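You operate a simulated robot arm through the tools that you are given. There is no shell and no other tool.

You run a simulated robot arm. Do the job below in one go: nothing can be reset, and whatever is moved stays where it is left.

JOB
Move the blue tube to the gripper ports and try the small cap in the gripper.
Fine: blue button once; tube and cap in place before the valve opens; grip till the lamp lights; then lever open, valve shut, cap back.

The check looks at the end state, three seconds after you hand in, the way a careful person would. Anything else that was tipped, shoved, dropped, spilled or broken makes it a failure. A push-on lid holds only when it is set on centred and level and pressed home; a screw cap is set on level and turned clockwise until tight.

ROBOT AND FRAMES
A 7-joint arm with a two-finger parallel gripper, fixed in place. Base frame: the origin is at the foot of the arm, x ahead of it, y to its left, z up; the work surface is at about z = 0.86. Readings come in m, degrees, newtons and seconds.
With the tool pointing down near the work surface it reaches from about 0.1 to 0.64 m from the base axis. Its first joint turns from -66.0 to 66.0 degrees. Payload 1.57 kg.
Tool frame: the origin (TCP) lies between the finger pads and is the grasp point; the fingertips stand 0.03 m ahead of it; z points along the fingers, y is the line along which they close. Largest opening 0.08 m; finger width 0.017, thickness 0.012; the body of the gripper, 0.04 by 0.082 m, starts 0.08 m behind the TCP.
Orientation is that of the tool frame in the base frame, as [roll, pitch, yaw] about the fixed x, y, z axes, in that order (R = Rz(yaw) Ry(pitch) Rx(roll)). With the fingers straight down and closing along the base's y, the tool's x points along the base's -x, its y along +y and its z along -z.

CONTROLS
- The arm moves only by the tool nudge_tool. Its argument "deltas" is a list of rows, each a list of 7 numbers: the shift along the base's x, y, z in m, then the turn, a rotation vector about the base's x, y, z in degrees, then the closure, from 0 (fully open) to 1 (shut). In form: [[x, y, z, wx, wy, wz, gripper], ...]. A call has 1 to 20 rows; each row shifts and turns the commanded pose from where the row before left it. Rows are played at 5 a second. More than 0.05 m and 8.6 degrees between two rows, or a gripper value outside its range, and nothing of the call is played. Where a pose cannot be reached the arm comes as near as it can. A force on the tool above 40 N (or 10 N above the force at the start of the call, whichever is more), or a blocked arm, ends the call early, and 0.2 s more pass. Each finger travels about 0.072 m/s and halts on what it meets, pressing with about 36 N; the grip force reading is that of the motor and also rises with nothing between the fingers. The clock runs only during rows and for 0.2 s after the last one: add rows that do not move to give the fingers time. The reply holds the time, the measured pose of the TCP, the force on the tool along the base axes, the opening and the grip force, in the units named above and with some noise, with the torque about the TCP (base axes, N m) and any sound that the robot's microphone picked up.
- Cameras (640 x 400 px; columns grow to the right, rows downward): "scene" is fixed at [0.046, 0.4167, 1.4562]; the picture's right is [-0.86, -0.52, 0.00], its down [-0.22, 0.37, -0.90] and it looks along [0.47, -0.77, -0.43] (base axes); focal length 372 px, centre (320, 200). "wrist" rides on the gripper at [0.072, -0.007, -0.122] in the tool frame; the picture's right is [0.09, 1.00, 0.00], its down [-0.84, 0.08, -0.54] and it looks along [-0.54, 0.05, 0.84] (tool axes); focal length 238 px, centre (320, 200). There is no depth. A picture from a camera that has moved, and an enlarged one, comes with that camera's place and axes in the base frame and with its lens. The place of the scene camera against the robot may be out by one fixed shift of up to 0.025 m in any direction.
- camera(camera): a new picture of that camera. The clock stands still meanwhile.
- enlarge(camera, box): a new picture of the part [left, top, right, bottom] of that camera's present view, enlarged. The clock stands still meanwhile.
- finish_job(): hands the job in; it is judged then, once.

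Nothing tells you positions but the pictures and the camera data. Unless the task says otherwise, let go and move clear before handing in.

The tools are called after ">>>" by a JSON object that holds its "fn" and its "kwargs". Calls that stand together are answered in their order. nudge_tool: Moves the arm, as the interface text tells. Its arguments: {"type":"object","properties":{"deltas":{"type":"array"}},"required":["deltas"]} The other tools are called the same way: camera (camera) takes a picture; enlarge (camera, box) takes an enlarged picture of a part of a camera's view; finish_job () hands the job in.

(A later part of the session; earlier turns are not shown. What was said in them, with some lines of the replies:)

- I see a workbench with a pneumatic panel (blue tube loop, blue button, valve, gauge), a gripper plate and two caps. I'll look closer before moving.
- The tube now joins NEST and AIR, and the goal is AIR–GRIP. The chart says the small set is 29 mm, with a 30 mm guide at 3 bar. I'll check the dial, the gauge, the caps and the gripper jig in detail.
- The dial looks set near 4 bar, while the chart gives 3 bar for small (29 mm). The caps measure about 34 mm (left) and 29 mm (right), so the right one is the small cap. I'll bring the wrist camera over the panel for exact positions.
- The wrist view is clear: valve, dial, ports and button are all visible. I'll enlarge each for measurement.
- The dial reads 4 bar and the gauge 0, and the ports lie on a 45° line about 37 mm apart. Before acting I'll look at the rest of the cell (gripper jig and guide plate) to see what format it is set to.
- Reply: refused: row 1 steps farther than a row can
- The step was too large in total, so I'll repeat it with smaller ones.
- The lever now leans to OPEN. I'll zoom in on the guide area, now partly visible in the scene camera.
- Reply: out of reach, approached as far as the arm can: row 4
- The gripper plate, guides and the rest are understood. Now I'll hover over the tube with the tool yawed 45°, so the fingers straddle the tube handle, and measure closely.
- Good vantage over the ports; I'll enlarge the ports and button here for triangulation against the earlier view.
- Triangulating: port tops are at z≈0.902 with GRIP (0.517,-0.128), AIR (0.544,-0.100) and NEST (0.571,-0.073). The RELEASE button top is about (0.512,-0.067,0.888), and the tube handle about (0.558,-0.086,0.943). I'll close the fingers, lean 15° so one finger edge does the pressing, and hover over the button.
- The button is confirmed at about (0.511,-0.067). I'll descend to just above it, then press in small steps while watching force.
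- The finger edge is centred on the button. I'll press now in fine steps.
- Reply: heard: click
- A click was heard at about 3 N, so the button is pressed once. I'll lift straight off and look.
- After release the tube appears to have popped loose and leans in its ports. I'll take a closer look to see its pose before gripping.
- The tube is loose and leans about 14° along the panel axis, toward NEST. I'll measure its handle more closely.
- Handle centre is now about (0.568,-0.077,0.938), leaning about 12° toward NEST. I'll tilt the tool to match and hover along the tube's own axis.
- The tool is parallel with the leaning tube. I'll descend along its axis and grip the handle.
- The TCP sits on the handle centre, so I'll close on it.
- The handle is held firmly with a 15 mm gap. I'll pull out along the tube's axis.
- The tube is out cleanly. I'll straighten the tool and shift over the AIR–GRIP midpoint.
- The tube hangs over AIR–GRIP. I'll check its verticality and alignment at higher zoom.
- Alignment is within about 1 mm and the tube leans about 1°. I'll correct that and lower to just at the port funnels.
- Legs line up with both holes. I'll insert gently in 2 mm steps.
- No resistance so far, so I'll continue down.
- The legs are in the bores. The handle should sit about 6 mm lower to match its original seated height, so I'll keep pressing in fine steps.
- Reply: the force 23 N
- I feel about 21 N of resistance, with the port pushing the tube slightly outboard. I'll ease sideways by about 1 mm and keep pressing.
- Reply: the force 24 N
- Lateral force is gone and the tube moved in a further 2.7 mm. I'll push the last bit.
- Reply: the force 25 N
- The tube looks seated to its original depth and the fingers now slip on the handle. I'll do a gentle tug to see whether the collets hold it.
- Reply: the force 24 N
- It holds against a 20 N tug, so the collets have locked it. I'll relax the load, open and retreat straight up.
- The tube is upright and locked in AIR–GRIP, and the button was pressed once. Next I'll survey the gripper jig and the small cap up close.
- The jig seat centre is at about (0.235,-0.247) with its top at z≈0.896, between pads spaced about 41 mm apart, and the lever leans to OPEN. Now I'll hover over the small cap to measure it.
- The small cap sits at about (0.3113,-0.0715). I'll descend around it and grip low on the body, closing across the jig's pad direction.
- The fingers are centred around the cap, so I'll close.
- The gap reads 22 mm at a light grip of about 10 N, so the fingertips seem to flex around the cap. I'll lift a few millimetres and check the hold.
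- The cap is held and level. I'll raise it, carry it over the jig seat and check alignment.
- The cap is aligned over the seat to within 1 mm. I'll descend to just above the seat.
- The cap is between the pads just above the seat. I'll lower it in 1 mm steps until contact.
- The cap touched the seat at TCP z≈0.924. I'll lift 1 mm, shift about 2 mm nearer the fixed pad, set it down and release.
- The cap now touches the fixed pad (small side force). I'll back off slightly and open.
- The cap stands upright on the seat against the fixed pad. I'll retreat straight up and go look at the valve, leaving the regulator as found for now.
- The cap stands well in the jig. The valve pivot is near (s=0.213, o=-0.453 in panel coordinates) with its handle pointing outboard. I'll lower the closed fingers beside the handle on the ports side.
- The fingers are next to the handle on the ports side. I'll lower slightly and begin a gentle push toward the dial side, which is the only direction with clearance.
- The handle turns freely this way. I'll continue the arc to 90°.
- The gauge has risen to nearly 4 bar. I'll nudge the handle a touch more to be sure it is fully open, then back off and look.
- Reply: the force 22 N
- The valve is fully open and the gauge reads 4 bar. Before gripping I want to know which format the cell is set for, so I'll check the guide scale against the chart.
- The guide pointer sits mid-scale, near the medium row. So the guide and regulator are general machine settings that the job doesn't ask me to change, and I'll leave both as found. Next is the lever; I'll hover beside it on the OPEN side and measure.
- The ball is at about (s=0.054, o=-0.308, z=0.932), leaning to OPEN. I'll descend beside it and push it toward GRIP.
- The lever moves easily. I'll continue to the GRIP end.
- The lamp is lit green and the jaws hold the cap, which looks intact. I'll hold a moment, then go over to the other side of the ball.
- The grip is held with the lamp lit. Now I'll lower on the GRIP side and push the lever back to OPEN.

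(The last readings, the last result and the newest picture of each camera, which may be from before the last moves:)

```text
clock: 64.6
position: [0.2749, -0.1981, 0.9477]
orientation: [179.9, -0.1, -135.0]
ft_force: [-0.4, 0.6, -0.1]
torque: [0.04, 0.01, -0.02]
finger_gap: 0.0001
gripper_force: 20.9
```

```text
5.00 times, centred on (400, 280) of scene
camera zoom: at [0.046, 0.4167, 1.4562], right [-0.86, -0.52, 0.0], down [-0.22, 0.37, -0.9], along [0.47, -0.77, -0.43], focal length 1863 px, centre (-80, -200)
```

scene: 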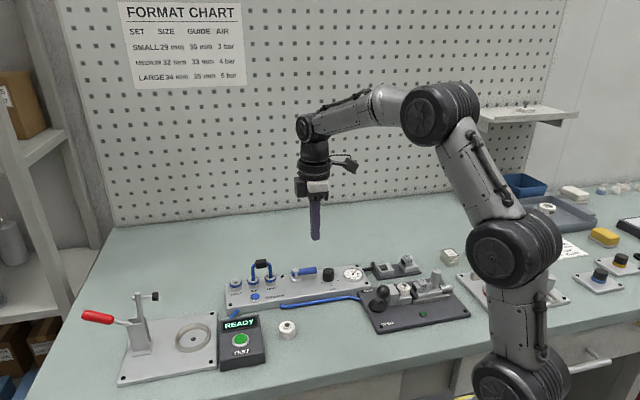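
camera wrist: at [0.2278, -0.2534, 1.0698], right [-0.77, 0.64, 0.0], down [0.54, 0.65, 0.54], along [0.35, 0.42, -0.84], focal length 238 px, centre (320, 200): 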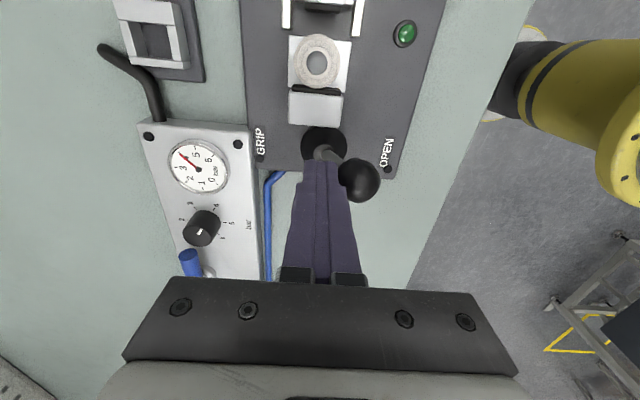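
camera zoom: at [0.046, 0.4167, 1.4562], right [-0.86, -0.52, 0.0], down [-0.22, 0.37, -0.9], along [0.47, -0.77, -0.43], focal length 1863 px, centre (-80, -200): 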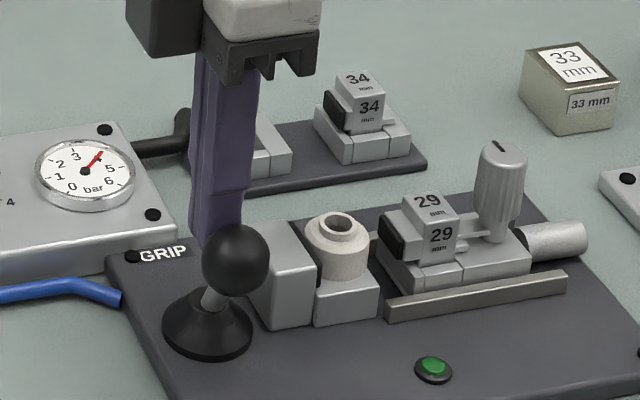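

The lever is back at OPEN, the jaws are retracted and the lamp is off. Next I'll shut the valve, so I'll rise and go to the far side of its handle.

>>> {"fn": "nudge_tool", "kwargs": {"deltas": [[0.003, -0.003, 0, 0, 0, 0, 1], [0, 0, 0.035, 0, 0, 0, 1], [0, 0, 0.035, 0, 0, 0, 1], [0.0377, -0.0024, 0, 0, 0, 0, 1], [0.0377, -0.0024, 0, 0, 0, 0, 1], [0.0377, -0.0024, 0, 0, 0, 0, 1], [0.0377, -0.0024, 0, 0, 0, 0, 1], [0.0377, -0.0024, 0, 0, 0, 0, 1], [0, 0, 0, 0, 0, 0, 1]]}}

>>> {"fn": "camera", "kwargs": {"camera": "wrist"}}

>>> {"fn": "enlarge", "kwargs": {"camera": "wrist", "box": [280, 90, 400, 190]}}

>>> {"fn": "enlarge", "kwargs": {"camera": "scene", "box": [260, 220, 460, 330]}}

```text
clock: 66.6
position: [0.4665, -0.2116, 1.0176]
orientation: [180.0, 0.0, -134.9]
ft_force: [-0.5, -0.3, 1.0]
torque: [-0.01, 0.02, -0.01]
finger_gap: 0.0
gripper_force: 21.2
```

```text
taken
camera wrist: at [0.4204, -0.2693, 1.1398], right [-0.77, 0.64, 0.0], down [0.54, 0.65, 0.54], along [0.35, 0.42, -0.84], focal length 238 px, centre (320, 200)
```

wrist: 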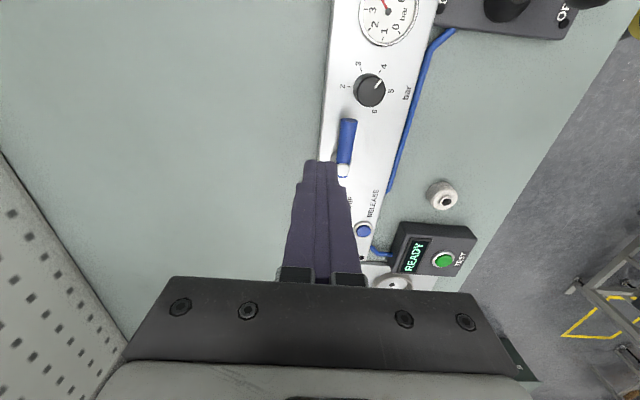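

```text
4.00 times, centred on (340, 140) of wrist
camera zoom: at [0.4204, -0.2693, 1.1398], right [-0.77, 0.64, 0.0], down [0.54, 0.65, 0.54], along [0.35, 0.42, -0.84], focal length 953 px, centre (240, 440)
```

zoom: 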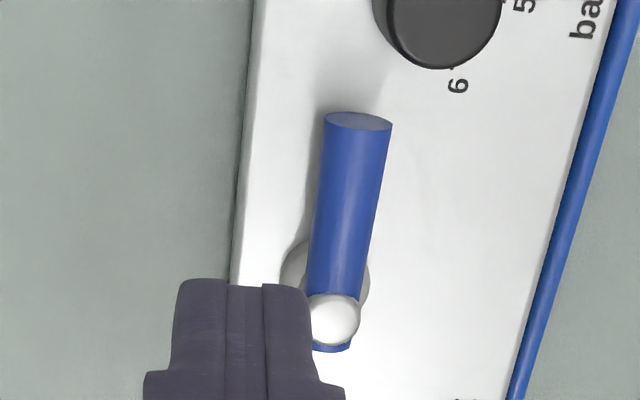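

```text
3.20 times, centred on (360, 275) of scene
camera zoom: at [0.046, 0.4167, 1.4562], right [-0.86, -0.52, 0.0], down [-0.22, 0.37, -0.9], along [0.47, -0.77, -0.43], focal length 1192 px, centre (192, -40)
```

zoom: 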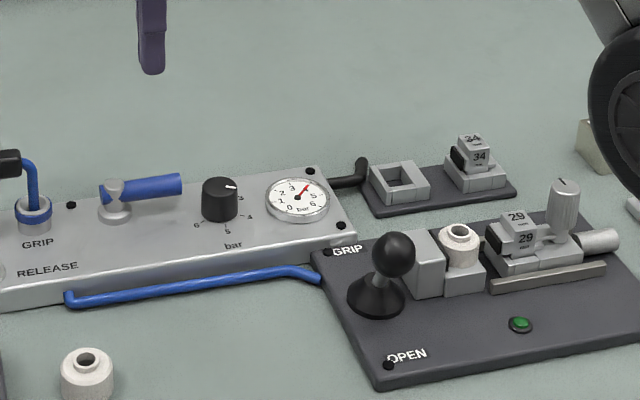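

The geometry matches. I'll lower beside the handle and sweep it back to shut.

>>> {"fn": "nudge_tool", "kwargs": {"deltas": [[0, 0, -0.03, 0, 0, 0, 1], [0, 0, -0.035, 0, 0, 0, 1], [0, 0, -0.0285, 0, 0, 0, 1], [0, 0, 0, 0, 0, 0, 1], [-0.0053, 0.0053, 0, 0, 0, 0, 1], [-0.0085, 0.0023, 0, 0, 0, 0, 1], [-0.0085, 0.0052, 0, 0, 0, 0, 1], [-0.007, 0.0081, 0, 0, 0, 0, 1], [0, 0, 0, 0, 0, 0, 1]]}}

>>> {"fn": "camera", "kwargs": {"camera": "wrist"}}

>>> {"fn": "enlarge", "kwargs": {"camera": "scene", "box": [260, 220, 380, 310]}}

```text
clock: 68.6
position: [0.436, -0.1928, 0.9245]
orientation: [179.9, 0.0, -135.0]
ft_force: [0.2, -0.5, 0.6]
torque: [-0.02, 0.02, 0.0]
finger_gap: 0.0001
gripper_force: 21.2
```

```text
taken
camera wrist: at [0.3903, -0.2478, 1.0463], right [-0.77, 0.64, 0.0], down [0.54, 0.65, 0.54], along [0.35, 0.42, -0.84], focal length 238 px, centre (320, 200)
```

wrist: 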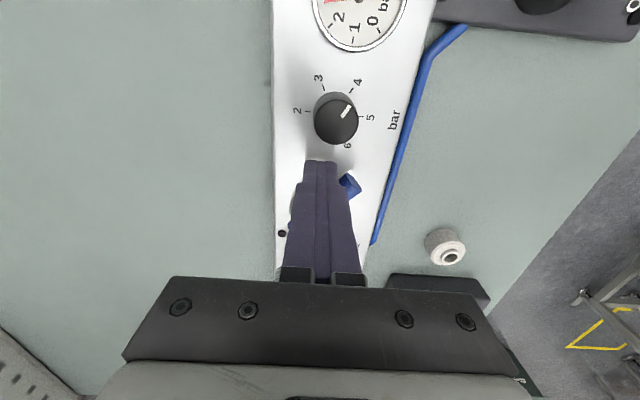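

```text
4.44 times, centred on (320, 265) of scene
camera zoom: at [0.046, 0.4167, 1.4562], right [-0.86, -0.52, 0.0], down [-0.22, 0.37, -0.9], along [0.47, -0.77, -0.43], focal length 1656 px, centre (320, -89)
```

zoom: 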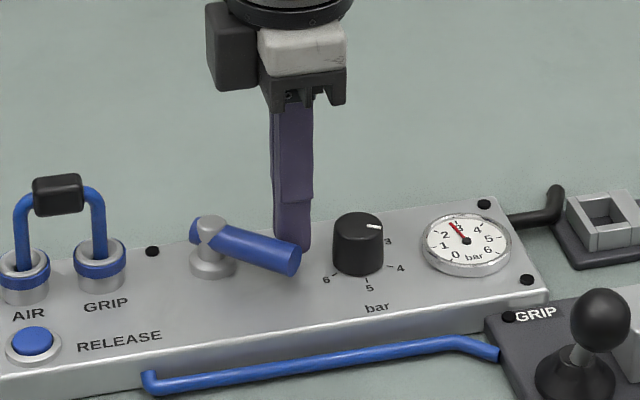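

The handle is halfway and the pressure is falling. I'll finish the arc.

>>> {"fn": "nudge_tool", "kwargs": {"deltas": [[-0.0044, 0.0106, 0, 0, 0, 0, 1], [-0.0007, 0.0122, 0, 0, 0, 0, 1], [0.0033, 0.0121, 0, 0, 0, 0, 1], [0.0014, 0.0014, 0, 0, 0, 0, 1], [0, 0, 0, 0, 0, 0, 1]]}}

>>> {"fn": "enlarge", "kwargs": {"camera": "scene", "box": [260, 220, 380, 310]}}

```text
clock: 69.8
position: [0.4358, -0.1556, 0.9245]
orientation: [180.0, 0.0, -135.0]
ft_force: [-2.3, -1.3, 0.2]
torque: [-0.04, 0.1, 0.0]
finger_gap: 0.0
gripper_force: 21.3
```

```text
4.44 times, centred on (320, 265) of scene
camera zoom: at [0.0459, 0.4167, 1.4562], right [-0.86, -0.52, 0.0], down [-0.22, 0.37, -0.9], along [0.47, -0.77, -0.43], focal length 1656 px, centre (320, -89)
```

zoom: 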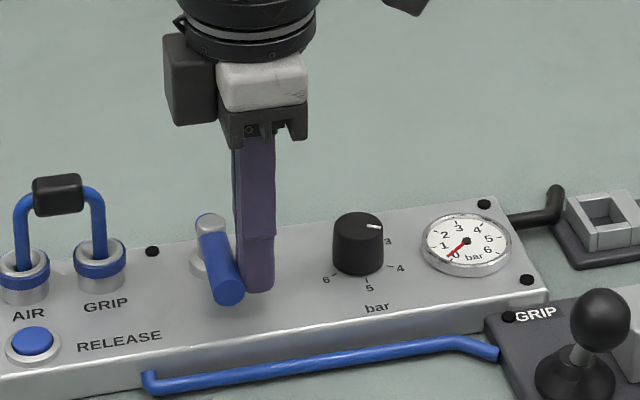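

The gauge is back at 0 and the handle is at its stop. A last light nudge, then I'll back off and go up.

>>> {"fn": "nudge_tool", "kwargs": {"deltas": [[0.001, 0.001, 0, 0, 0, 0, 1], [0, 0, 0, 0, 0, 0, 1]]}}

>>> {"fn": "nudge_tool", "kwargs": {"deltas": [[-0.005, -0.005, 0, 0, 0, 0, 1], [0, 0, 0.03, 0, 0, 0, 1], [0, 0, 0.04, 0, 0, 0, 1], [0, 0, 0.04, 0, 0, 0, 1], [0, 0, 0, 0, 0, 0, 1]]}}

>>> {"fn": "enlarge", "kwargs": {"camera": "scene", "box": [220, 240, 380, 310]}}

>>> {"fn": "enlarge", "kwargs": {"camera": "wrist", "box": [220, 40, 420, 190]}}

```text
clock: 70.4
position: [0.4353, -0.1555, 0.9244]
orientation: [179.9, -0.2, -135.1]
ft_force: [-10.6, -8.2, 2.6]
torque: [-0.26, 0.13, -0.02]
finger_gap: 0.0
gripper_force: 21.0
```

```text
clock: 71.6
position: [0.4318, -0.1603, 1.0354]
orientation: [179.9, 0.0, -135.0]
ft_force: [0.1, 0.0, -0.7]
torque: [0.03, 0.02, 0.02]
finger_gap: 0.0002
gripper_force: 21.0
```

```text
4.00 times, centred on (300, 275) of scene
camera zoom: at [0.046, 0.4167, 1.4562], right [-0.86, -0.52, 0.0], down [-0.22, 0.37, -0.9], along [0.47, -0.77, -0.43], focal length 1490 px, centre (400, -100)
```

zoom: 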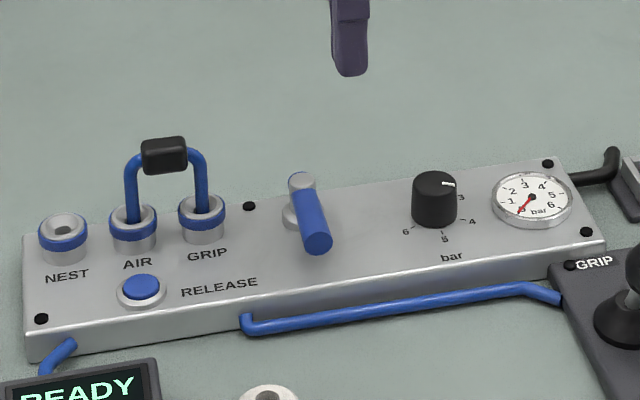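

```text
2.67 times, centred on (320, 115) of wrist
camera zoom: at [0.3856, -0.2159, 1.1574], right [-0.77, 0.64, 0.0], down [0.54, 0.65, 0.54], along [0.35, 0.42, -0.84], focal length 636 px, centre (320, 427)
```

zoom: 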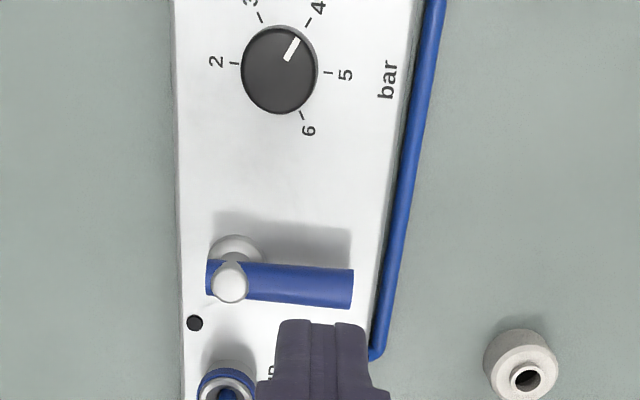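

The valve is shut, the gauge reads 0 and the dial is unchanged at 4. Now I'll return over the jig to pick up the cap.

>>> {"fn": "nudge_tool", "kwargs": {"deltas": [[-0.0397, -0.0174, 0, 0, 0, 0, 1], [-0.0397, -0.0174, 0, 0, 0, 0, 0.8], [-0.0397, -0.0174, 0, 0, 0, 0, 0.6], [-0.0397, -0.0174, 0, 0, 0, 0, 0.4], [-0.0395, -0.0176, 0, 0, 0, 0, 0.4], [0, 0, -0.035, 0, 0, 0, 0.4], [0, 0, 0, 0, 0, 0, 0.4]]}}

>>> {"fn": "camera", "kwargs": {"camera": "wrist"}}

>>> {"fn": "enlarge", "kwargs": {"camera": "wrist", "box": [260, 80, 380, 180]}}

>>> {"fn": "enlarge", "kwargs": {"camera": "scene", "box": [370, 230, 450, 310]}}

```text
clock: 73.2
position: [0.2327, -0.2461, 0.9983]
orientation: [-180.0, 0.1, -135.0]
ft_force: [-0.6, -0.1, -1.1]
torque: [0.0, 0.0, 0.0]
finger_gap: 0.0478
gripper_force: 0.0
```

```text
taken
camera wrist: at [0.1878, -0.3029, 1.1209], right [-0.77, 0.64, 0.0], down [0.54, 0.65, 0.54], along [0.35, 0.42, -0.84], focal length 238 px, centre (320, 200)
```

wrist: 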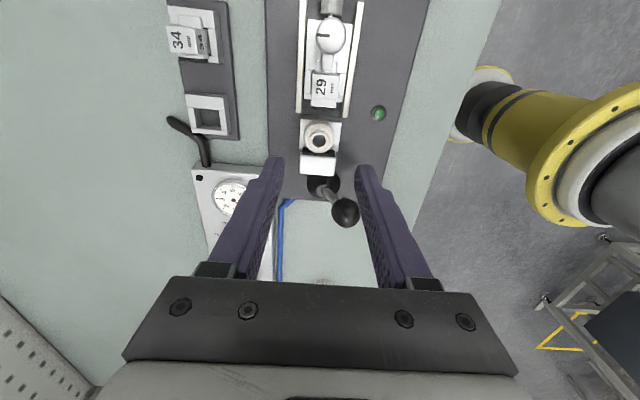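

```text
4.00 times, centred on (320, 130) of wrist
camera zoom: at [0.1878, -0.3029, 1.1209], right [-0.77, 0.64, 0.0], down [0.54, 0.65, 0.54], along [0.35, 0.42, -0.84], focal length 953 px, centre (320, 480)
```

zoom: 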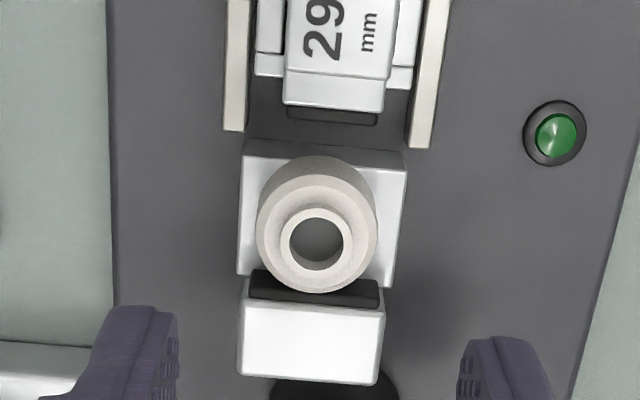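

```text
5.00 times, centred on (410, 270) of scene
camera zoom: at [0.046, 0.4167, 1.4562], right [-0.86, -0.52, 0.0], down [-0.22, 0.37, -0.9], along [0.47, -0.77, -0.43], focal length 1863 px, centre (-130, -150)
```

zoom: 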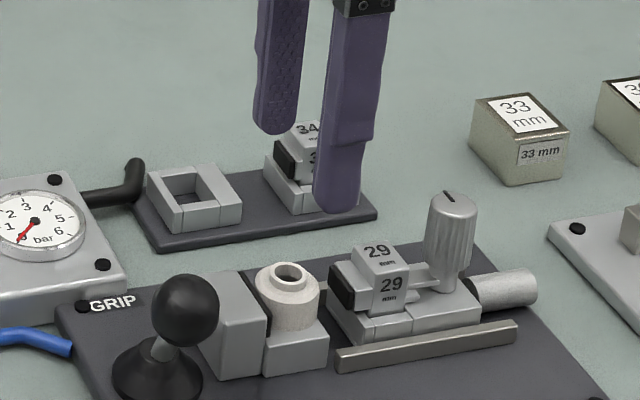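

The cap is intact at (s=-0.0106, o=-0.3415). I'll align and descend to grip it.

>>> {"fn": "nudge_tool", "kwargs": {"deltas": [[0.0002, -0.0019, -0.02, 0, 0, 0, 0.4], [0, 0, -0.025, 0, 0, 0, 0.4], [0, 0, -0.02, 0, 0, 0, 0.4], [0, 0, -0.009, 0, 0, 0, 0.4], [0, 0, 0, 0, 0, 0, 0.4]]}}

>>> {"fn": "enlarge", "kwargs": {"camera": "wrist", "box": [272, 110, 368, 200]}}

>>> {"fn": "enlarge", "kwargs": {"camera": "scene", "box": [380, 255, 440, 310]}}

```text
clock: 74.4
position: [0.2351, -0.2475, 0.9251]
orientation: [-180.0, 0.0, -135.0]
ft_force: [-0.3, 0.1, 0.1]
torque: [-0.05, -0.03, 0.01]
finger_gap: 0.048
gripper_force: 0.2
```

```text
4.44 times, centred on (320, 155) of wrist
camera zoom: at [0.1885, -0.3043, 1.0475], right [-0.77, 0.64, 0.0], down [0.54, 0.65, 0.54], along [0.35, 0.42, -0.84], focal length 1059 px, centre (320, 400)
```

zoom: 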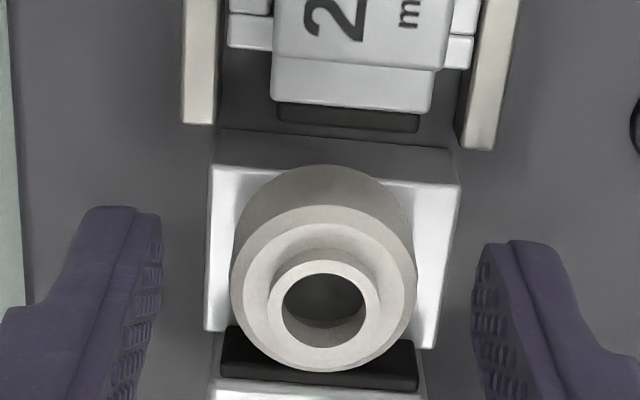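

```text
7.27 times, centred on (410, 282) of scene
camera zoom: at [0.046, 0.4167, 1.4562], right [-0.86, -0.52, 0.0], down [-0.22, 0.37, -0.9], along [0.47, -0.77, -0.43], focal length 2709 px, centre (-334, -400)
```

zoom: 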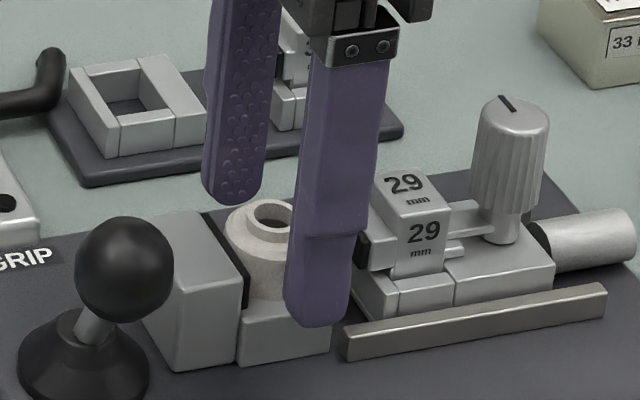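

>>> {"fn": "nudge_tool", "kwargs": {"deltas": [[0, 0, 0, 0, 0, 0, 0.5], [0, 0, 0, 0, 0, 0, 0.6], [0, 0, 0, 0, 0, 0, 0.75], [0, 0, 0, 0, 0, 0, 0.85], [0, 0, 0, 0, 0, 0, 0.85], [0, 0, 0.003, 0, 0, 0, 0.85], [0, 0, 0.005, 0, 0, 0, 0.85], [0, 0, 0, 0, 0, 0, 0.85]]}}

>>> {"fn": "enlarge", "kwargs": {"camera": "wrist", "box": [272, 110, 368, 200]}}

>>> {"fn": "enlarge", "kwargs": {"camera": "scene", "box": [380, 255, 440, 310]}}

```text
clock: 76.2
position: [0.2345, -0.2483, 0.9326]
orientation: [180.0, 0.0, -134.9]
ft_force: [0.0, -0.1, -0.6]
torque: [0.04, 0.03, 0.03]
finger_gap: 0.0258
gripper_force: 9.5
```

```text
4.44 times, centred on (320, 155) of wrist
camera zoom: at [0.1879, -0.3045, 1.0554], right [-0.77, 0.64, 0.0], down [0.54, 0.65, 0.54], along [0.35, 0.42, -0.84], focal length 1059 px, centre (320, 400)
```

zoom: 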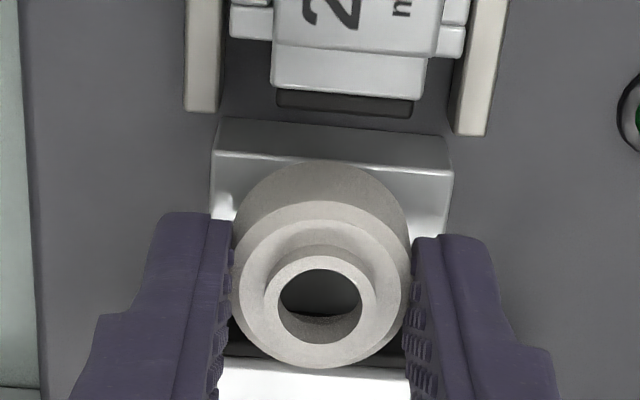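

```text
7.27 times, centred on (410, 282) of scene
camera zoom: at [0.046, 0.4167, 1.4562], right [-0.86, -0.52, 0.0], down [-0.22, 0.37, -0.9], along [0.47, -0.77, -0.43], focal length 2709 px, centre (-334, -400)
```

zoom: 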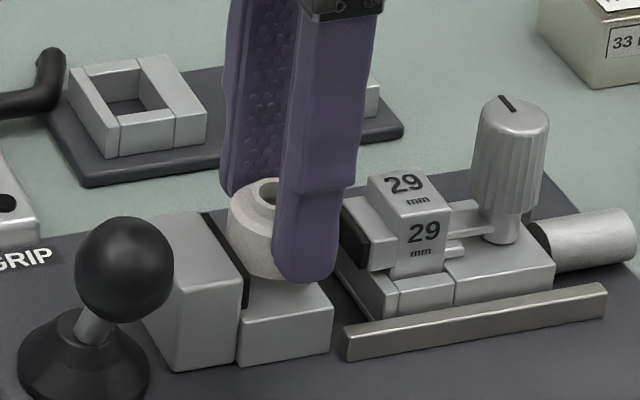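

The cap is lifted clear. I'll carry it back over its original spot at about (0.311,-0.0715).

>>> {"fn": "nudge_tool", "kwargs": {"deltas": [[0, 0, 0.03, 0, 0, 0, 0.85], [0, 0, 0.035, 0, 0, 0, 0.85], [0, 0, 0.035, 0, 0, 0, 0.85], [0.0154, 0.0355, 0, 0, 0, 0, 0.85], [0.0154, 0.0355, 0, 0, 0, 0, 0.85], [0.0154, 0.0355, 0, 0, 0, 0, 0.85], [0.0154, 0.0355, 0, 0, 0, 0, 0.85], [0.0155, 0.0354, 0, 0, 0, 0, 0.85], [0, 0, -0.04, 0, 0, 0, 0.85], [0, 0, -0.04, 0, 0, 0, 0.85], [0, 0, -0.03, 0, 0, 0, 0.85], [0, 0, 0, 0, 0, 0, 0.85]]}}

>>> {"fn": "enlarge", "kwargs": {"camera": "wrist", "box": [272, 110, 368, 200]}}

>>> {"fn": "enlarge", "kwargs": {"camera": "scene", "box": [270, 280, 370, 350]}}

```text
clock: 78.8
position: [0.3103, -0.0716, 0.9228]
orientation: [180.0, 0.0, -135.0]
ft_force: [0.3, 0.1, 1.2]
torque: [0.0, 0.02, -0.04]
finger_gap: 0.026
gripper_force: 10.0
```

```text
4.44 times, centred on (320, 155) of wrist
camera zoom: at [0.2647, -0.127, 1.0443], right [-0.77, 0.64, 0.0], down [0.54, 0.65, 0.54], along [0.35, 0.42, -0.84], focal length 1059 px, centre (320, 400)
```

zoom: 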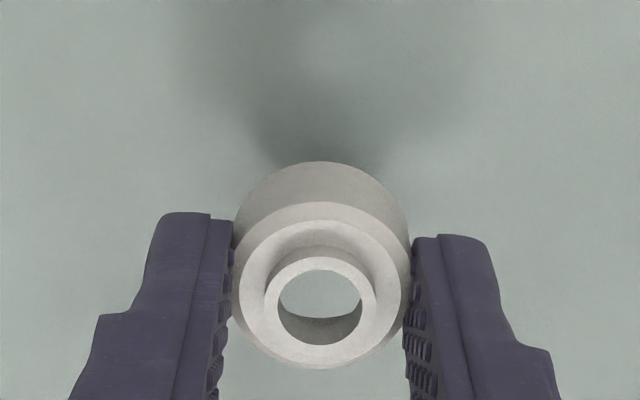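

```text
5.71 times, centred on (320, 315) of scene
camera zoom: at [0.046, 0.4167, 1.4562], right [-0.86, -0.52, 0.0], down [-0.22, 0.37, -0.9], along [0.47, -0.77, -0.43], focal length 2129 px, centre (320, -457)
```

zoom: 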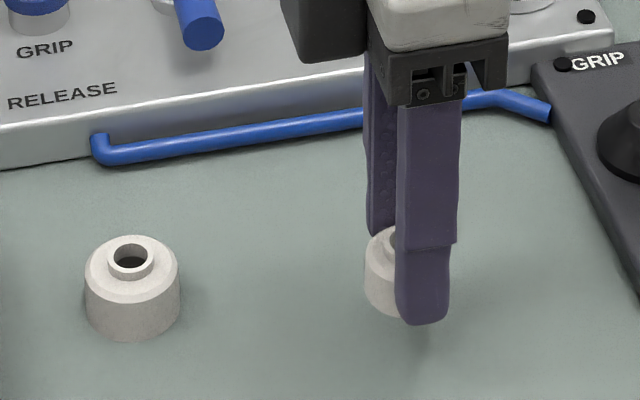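

>>> {"fn": "nudge_tool", "kwargs": {"deltas": [[0, 0, -0.012, 0, 0, 0, 0.85], [0, 0, -0.01, 0, 0, 0, 0.85], [0, 0, -0.003, 0, 0, 0, 0.85], [0, 0, -0.001, 0, 0, 0, 0.85], [0, 0, 0, 0, 0, 0, 0.85]]}}

>>> {"fn": "enlarge", "kwargs": {"camera": "scene", "box": [310, 300, 358, 350]}}

```text
clock: 80.0
position: [0.3113, -0.0704, 0.8971]
orientation: [-180.0, -0.1, -134.9]
ft_force: [-0.2, -0.3, -0.6]
torque: [0.0, 0.02, -0.01]
finger_gap: 0.026
gripper_force: 9.5
```

```text
8.00 times, centred on (334, 325) of scene
camera zoom: at [0.046, 0.4167, 1.4562], right [-0.86, -0.52, 0.0], down [-0.22, 0.37, -0.9], along [0.47, -0.77, -0.43], focal length 2980 px, centre (208, -800)
```

zoom: 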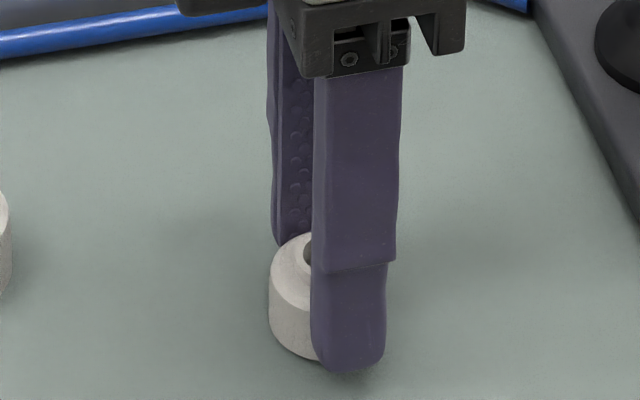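

>>> {"fn": "nudge_tool", "kwargs": {"deltas": [[0, 0, -0.001, 0, 0, 0, 0.85], [0, 0, -0.001, 0, 0, 0, 0.85], [0, 0, -0.0005, 0, 0, 0, 0.85], [0, 0, 0, 0, 0, 0, 0.85]]}}

```text
clock: 81.0
position: [0.3108, -0.0711, 0.8952]
orientation: [-179.9, -0.1, -135.0]
ft_force: [-1.1, 0.4, 5.6]
torque: [0.01, -0.02, 0.02]
finger_gap: 0.0261
gripper_force: 9.6
```

The cap touched the table at 5.6 N. I'll relax slightly, open and retreat.

>>> {"fn": "nudge_tool", "kwargs": {"deltas": [[0, 0, 0.0007, 0, 0, 0, 0.85], [0, 0, 0, 0, 0, 0, 0.7], [0, 0, 0, 0, 0, 0, 0.6], [0, 0, 0, 0, 0, 0, 0.5], [0, 0, 0, 0, 0, 0, 0.4], [0, 0, 0, 0, 0, 0, 0.3], [0, 0, 0.03, 0, 0, 0, 0.3], [0, 0, 0.04, 0, 0, 0, 0.2], [0, 0, 0.04, 0, 0, 0, 0], [0, 0, 0, 0, 0, 0, 0]]}}

>>> {"fn": "enlarge", "kwargs": {"camera": "wrist", "box": [280, 105, 360, 155]}}

>>> {"fn": "enlarge", "kwargs": {"camera": "scene", "box": [270, 310, 350, 360]}}

>>> {"fn": "camera", "kwargs": {"camera": "scene"}}

```text
clock: 83.2
position: [0.3122, -0.0712, 1.0059]
orientation: [-180.0, 0.0, -135.0]
ft_force: [0.8, -0.5, 0.0]
torque: [0.0, -0.05, 0.01]
finger_gap: 0.0798
gripper_force: 0.0
```

```text
8.00 times, centred on (320, 130) of wrist
camera zoom: at [0.2656, -0.1267, 1.1274], right [-0.77, 0.64, 0.0], down [0.54, 0.65, 0.54], along [0.35, 0.42, -0.84], focal length 1907 px, centre (320, 760)
```

zoom: 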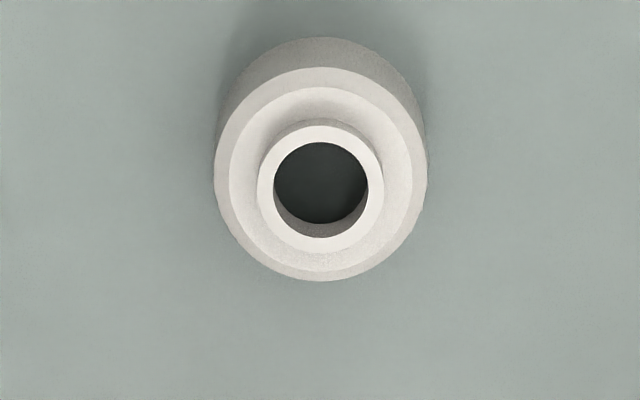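

```text
8.00 times, centred on (310, 335) of scene
camera zoom: at [0.046, 0.4167, 1.4562], right [-0.86, -0.52, 0.0], down [-0.22, 0.37, -0.9], along [0.47, -0.77, -0.43], focal length 2980 px, centre (400, -880)
```

zoom: 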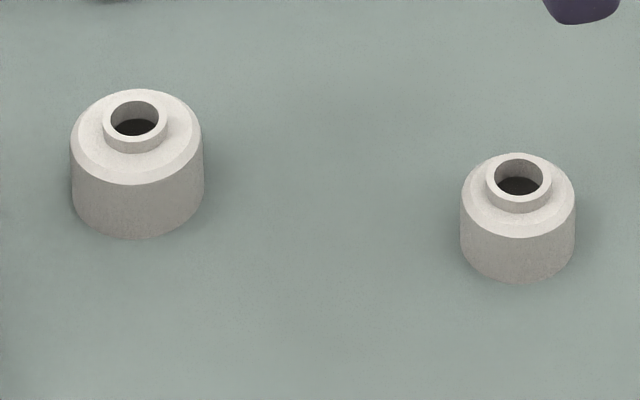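

```text
taken
```

scene: 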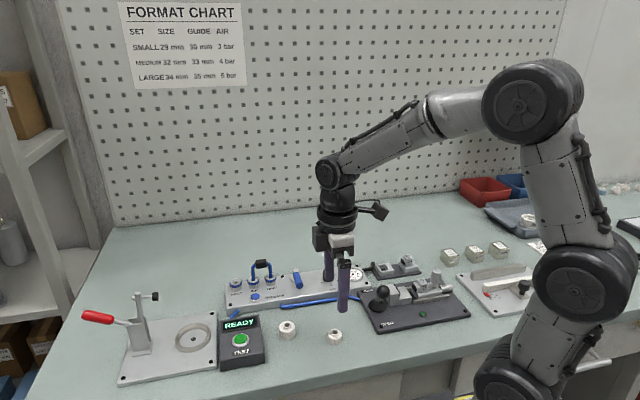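

The cap is back on its original spot, to within about a millimetre. I'll raise the arm clear and do a final check of everything.

>>> {"fn": "nudge_tool", "kwargs": {"deltas": [[0, -0.02, 0.04, 0, 0, 0, 0], [0, -0.02, 0.04, 0, 0, 0, 0], [0, -0.02, 0.04, 0, 0, 0, 0], [0, -0.02, 0.04, 0, 0, 0, 0], [0, -0.02, 0.04, 0, 0, 0, 0], [0, 0, 0, 0, 0, 0, 0], [0, 0, 0, 0, 0, 0, 0]]}}

>>> {"fn": "enlarge", "kwargs": {"camera": "scene", "box": [210, 240, 370, 340]}}

>>> {"fn": "enlarge", "kwargs": {"camera": "scene", "box": [340, 240, 500, 340]}}

>>> {"fn": "camera", "kwargs": {"camera": "scene"}}

```text
clock: 84.8
position: [0.3113, -0.1718, 1.2047]
orientation: [180.0, 0.0, -135.0]
ft_force: [0.5, 0.1, -0.1]
torque: [0.0, 0.03, -0.01]
finger_gap: 0.0799
gripper_force: 0.0
```

```text
4.00 times, centred on (290, 290) of scene
camera zoom: at [0.046, 0.4167, 1.4562], right [-0.86, -0.52, 0.0], down [-0.22, 0.37, -0.9], along [0.47, -0.77, -0.43], focal length 1490 px, centre (440, -160)
```

zoom: 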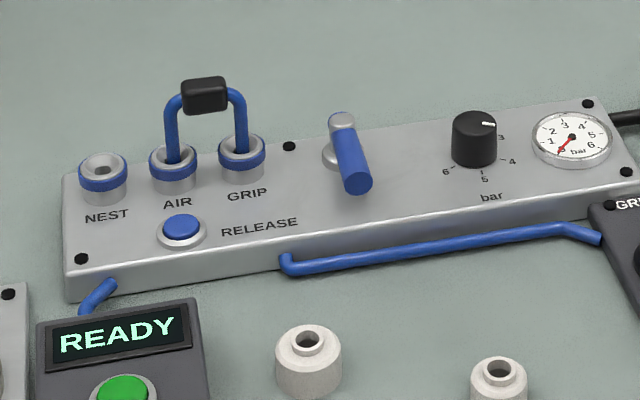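

```text
4.00 times, centred on (420, 290) of scene
camera zoom: at [0.046, 0.4167, 1.4562], right [-0.86, -0.52, 0.0], down [-0.22, 0.37, -0.9], along [0.47, -0.77, -0.43], focal length 1490 px, centre (-80, -160)
```

zoom: 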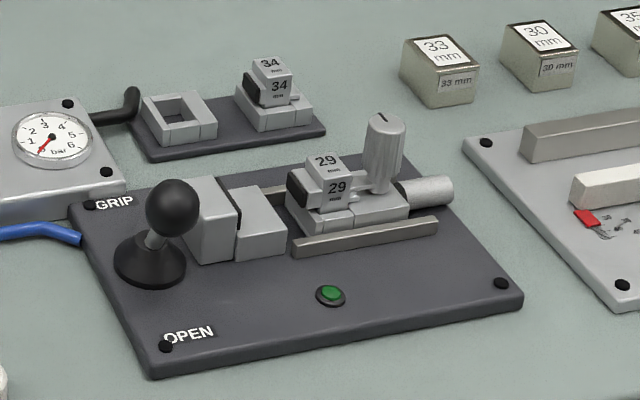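

```text
taken
```

scene: 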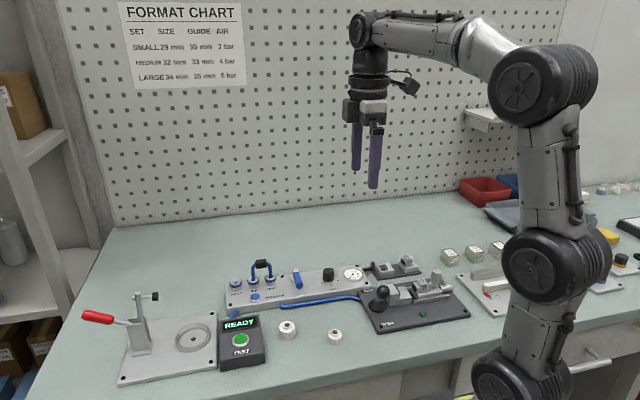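

Everything is in its final place: tube upright and locked in AIR–GRIP, lever at OPEN, valve shut with the gauge at 0, lamp off, cap back on its spot, regulator as found, and the arm clear. I'll hand in now.

>>> {"fn": "finish_job", "kwargs": {}}

```text
The job is handed in.
```

The blue tube now joins AIR and GRIP, and the small cap was tried in the gripper. The lamp lit.

- **Tube:** I pressed the blue RELEASE button once. The tube came loose and leaned in its ports, so I pulled it out at that angle. It is now pushed home in AIR and GRIP, and it held against a gentle 20 N tug.
- **Trial:** The tube and the small cap were in place before I opened the valve. I moved the lever to GRIP and the jaws closed on the cap. I then put the lever back to OPEN and shut the valve, and the gauge fell to 0.
- **Cap:** It is back on its original spot, to within about 1 mm, and looks undamaged.

**Air pressure:** the trial ran at 4 bar, because the regulator was set there and the job didn't mention it. The wall chart gives 3 bar for the small set. I left the regulator at 4, so turn it down if you want the trial run to the chart.
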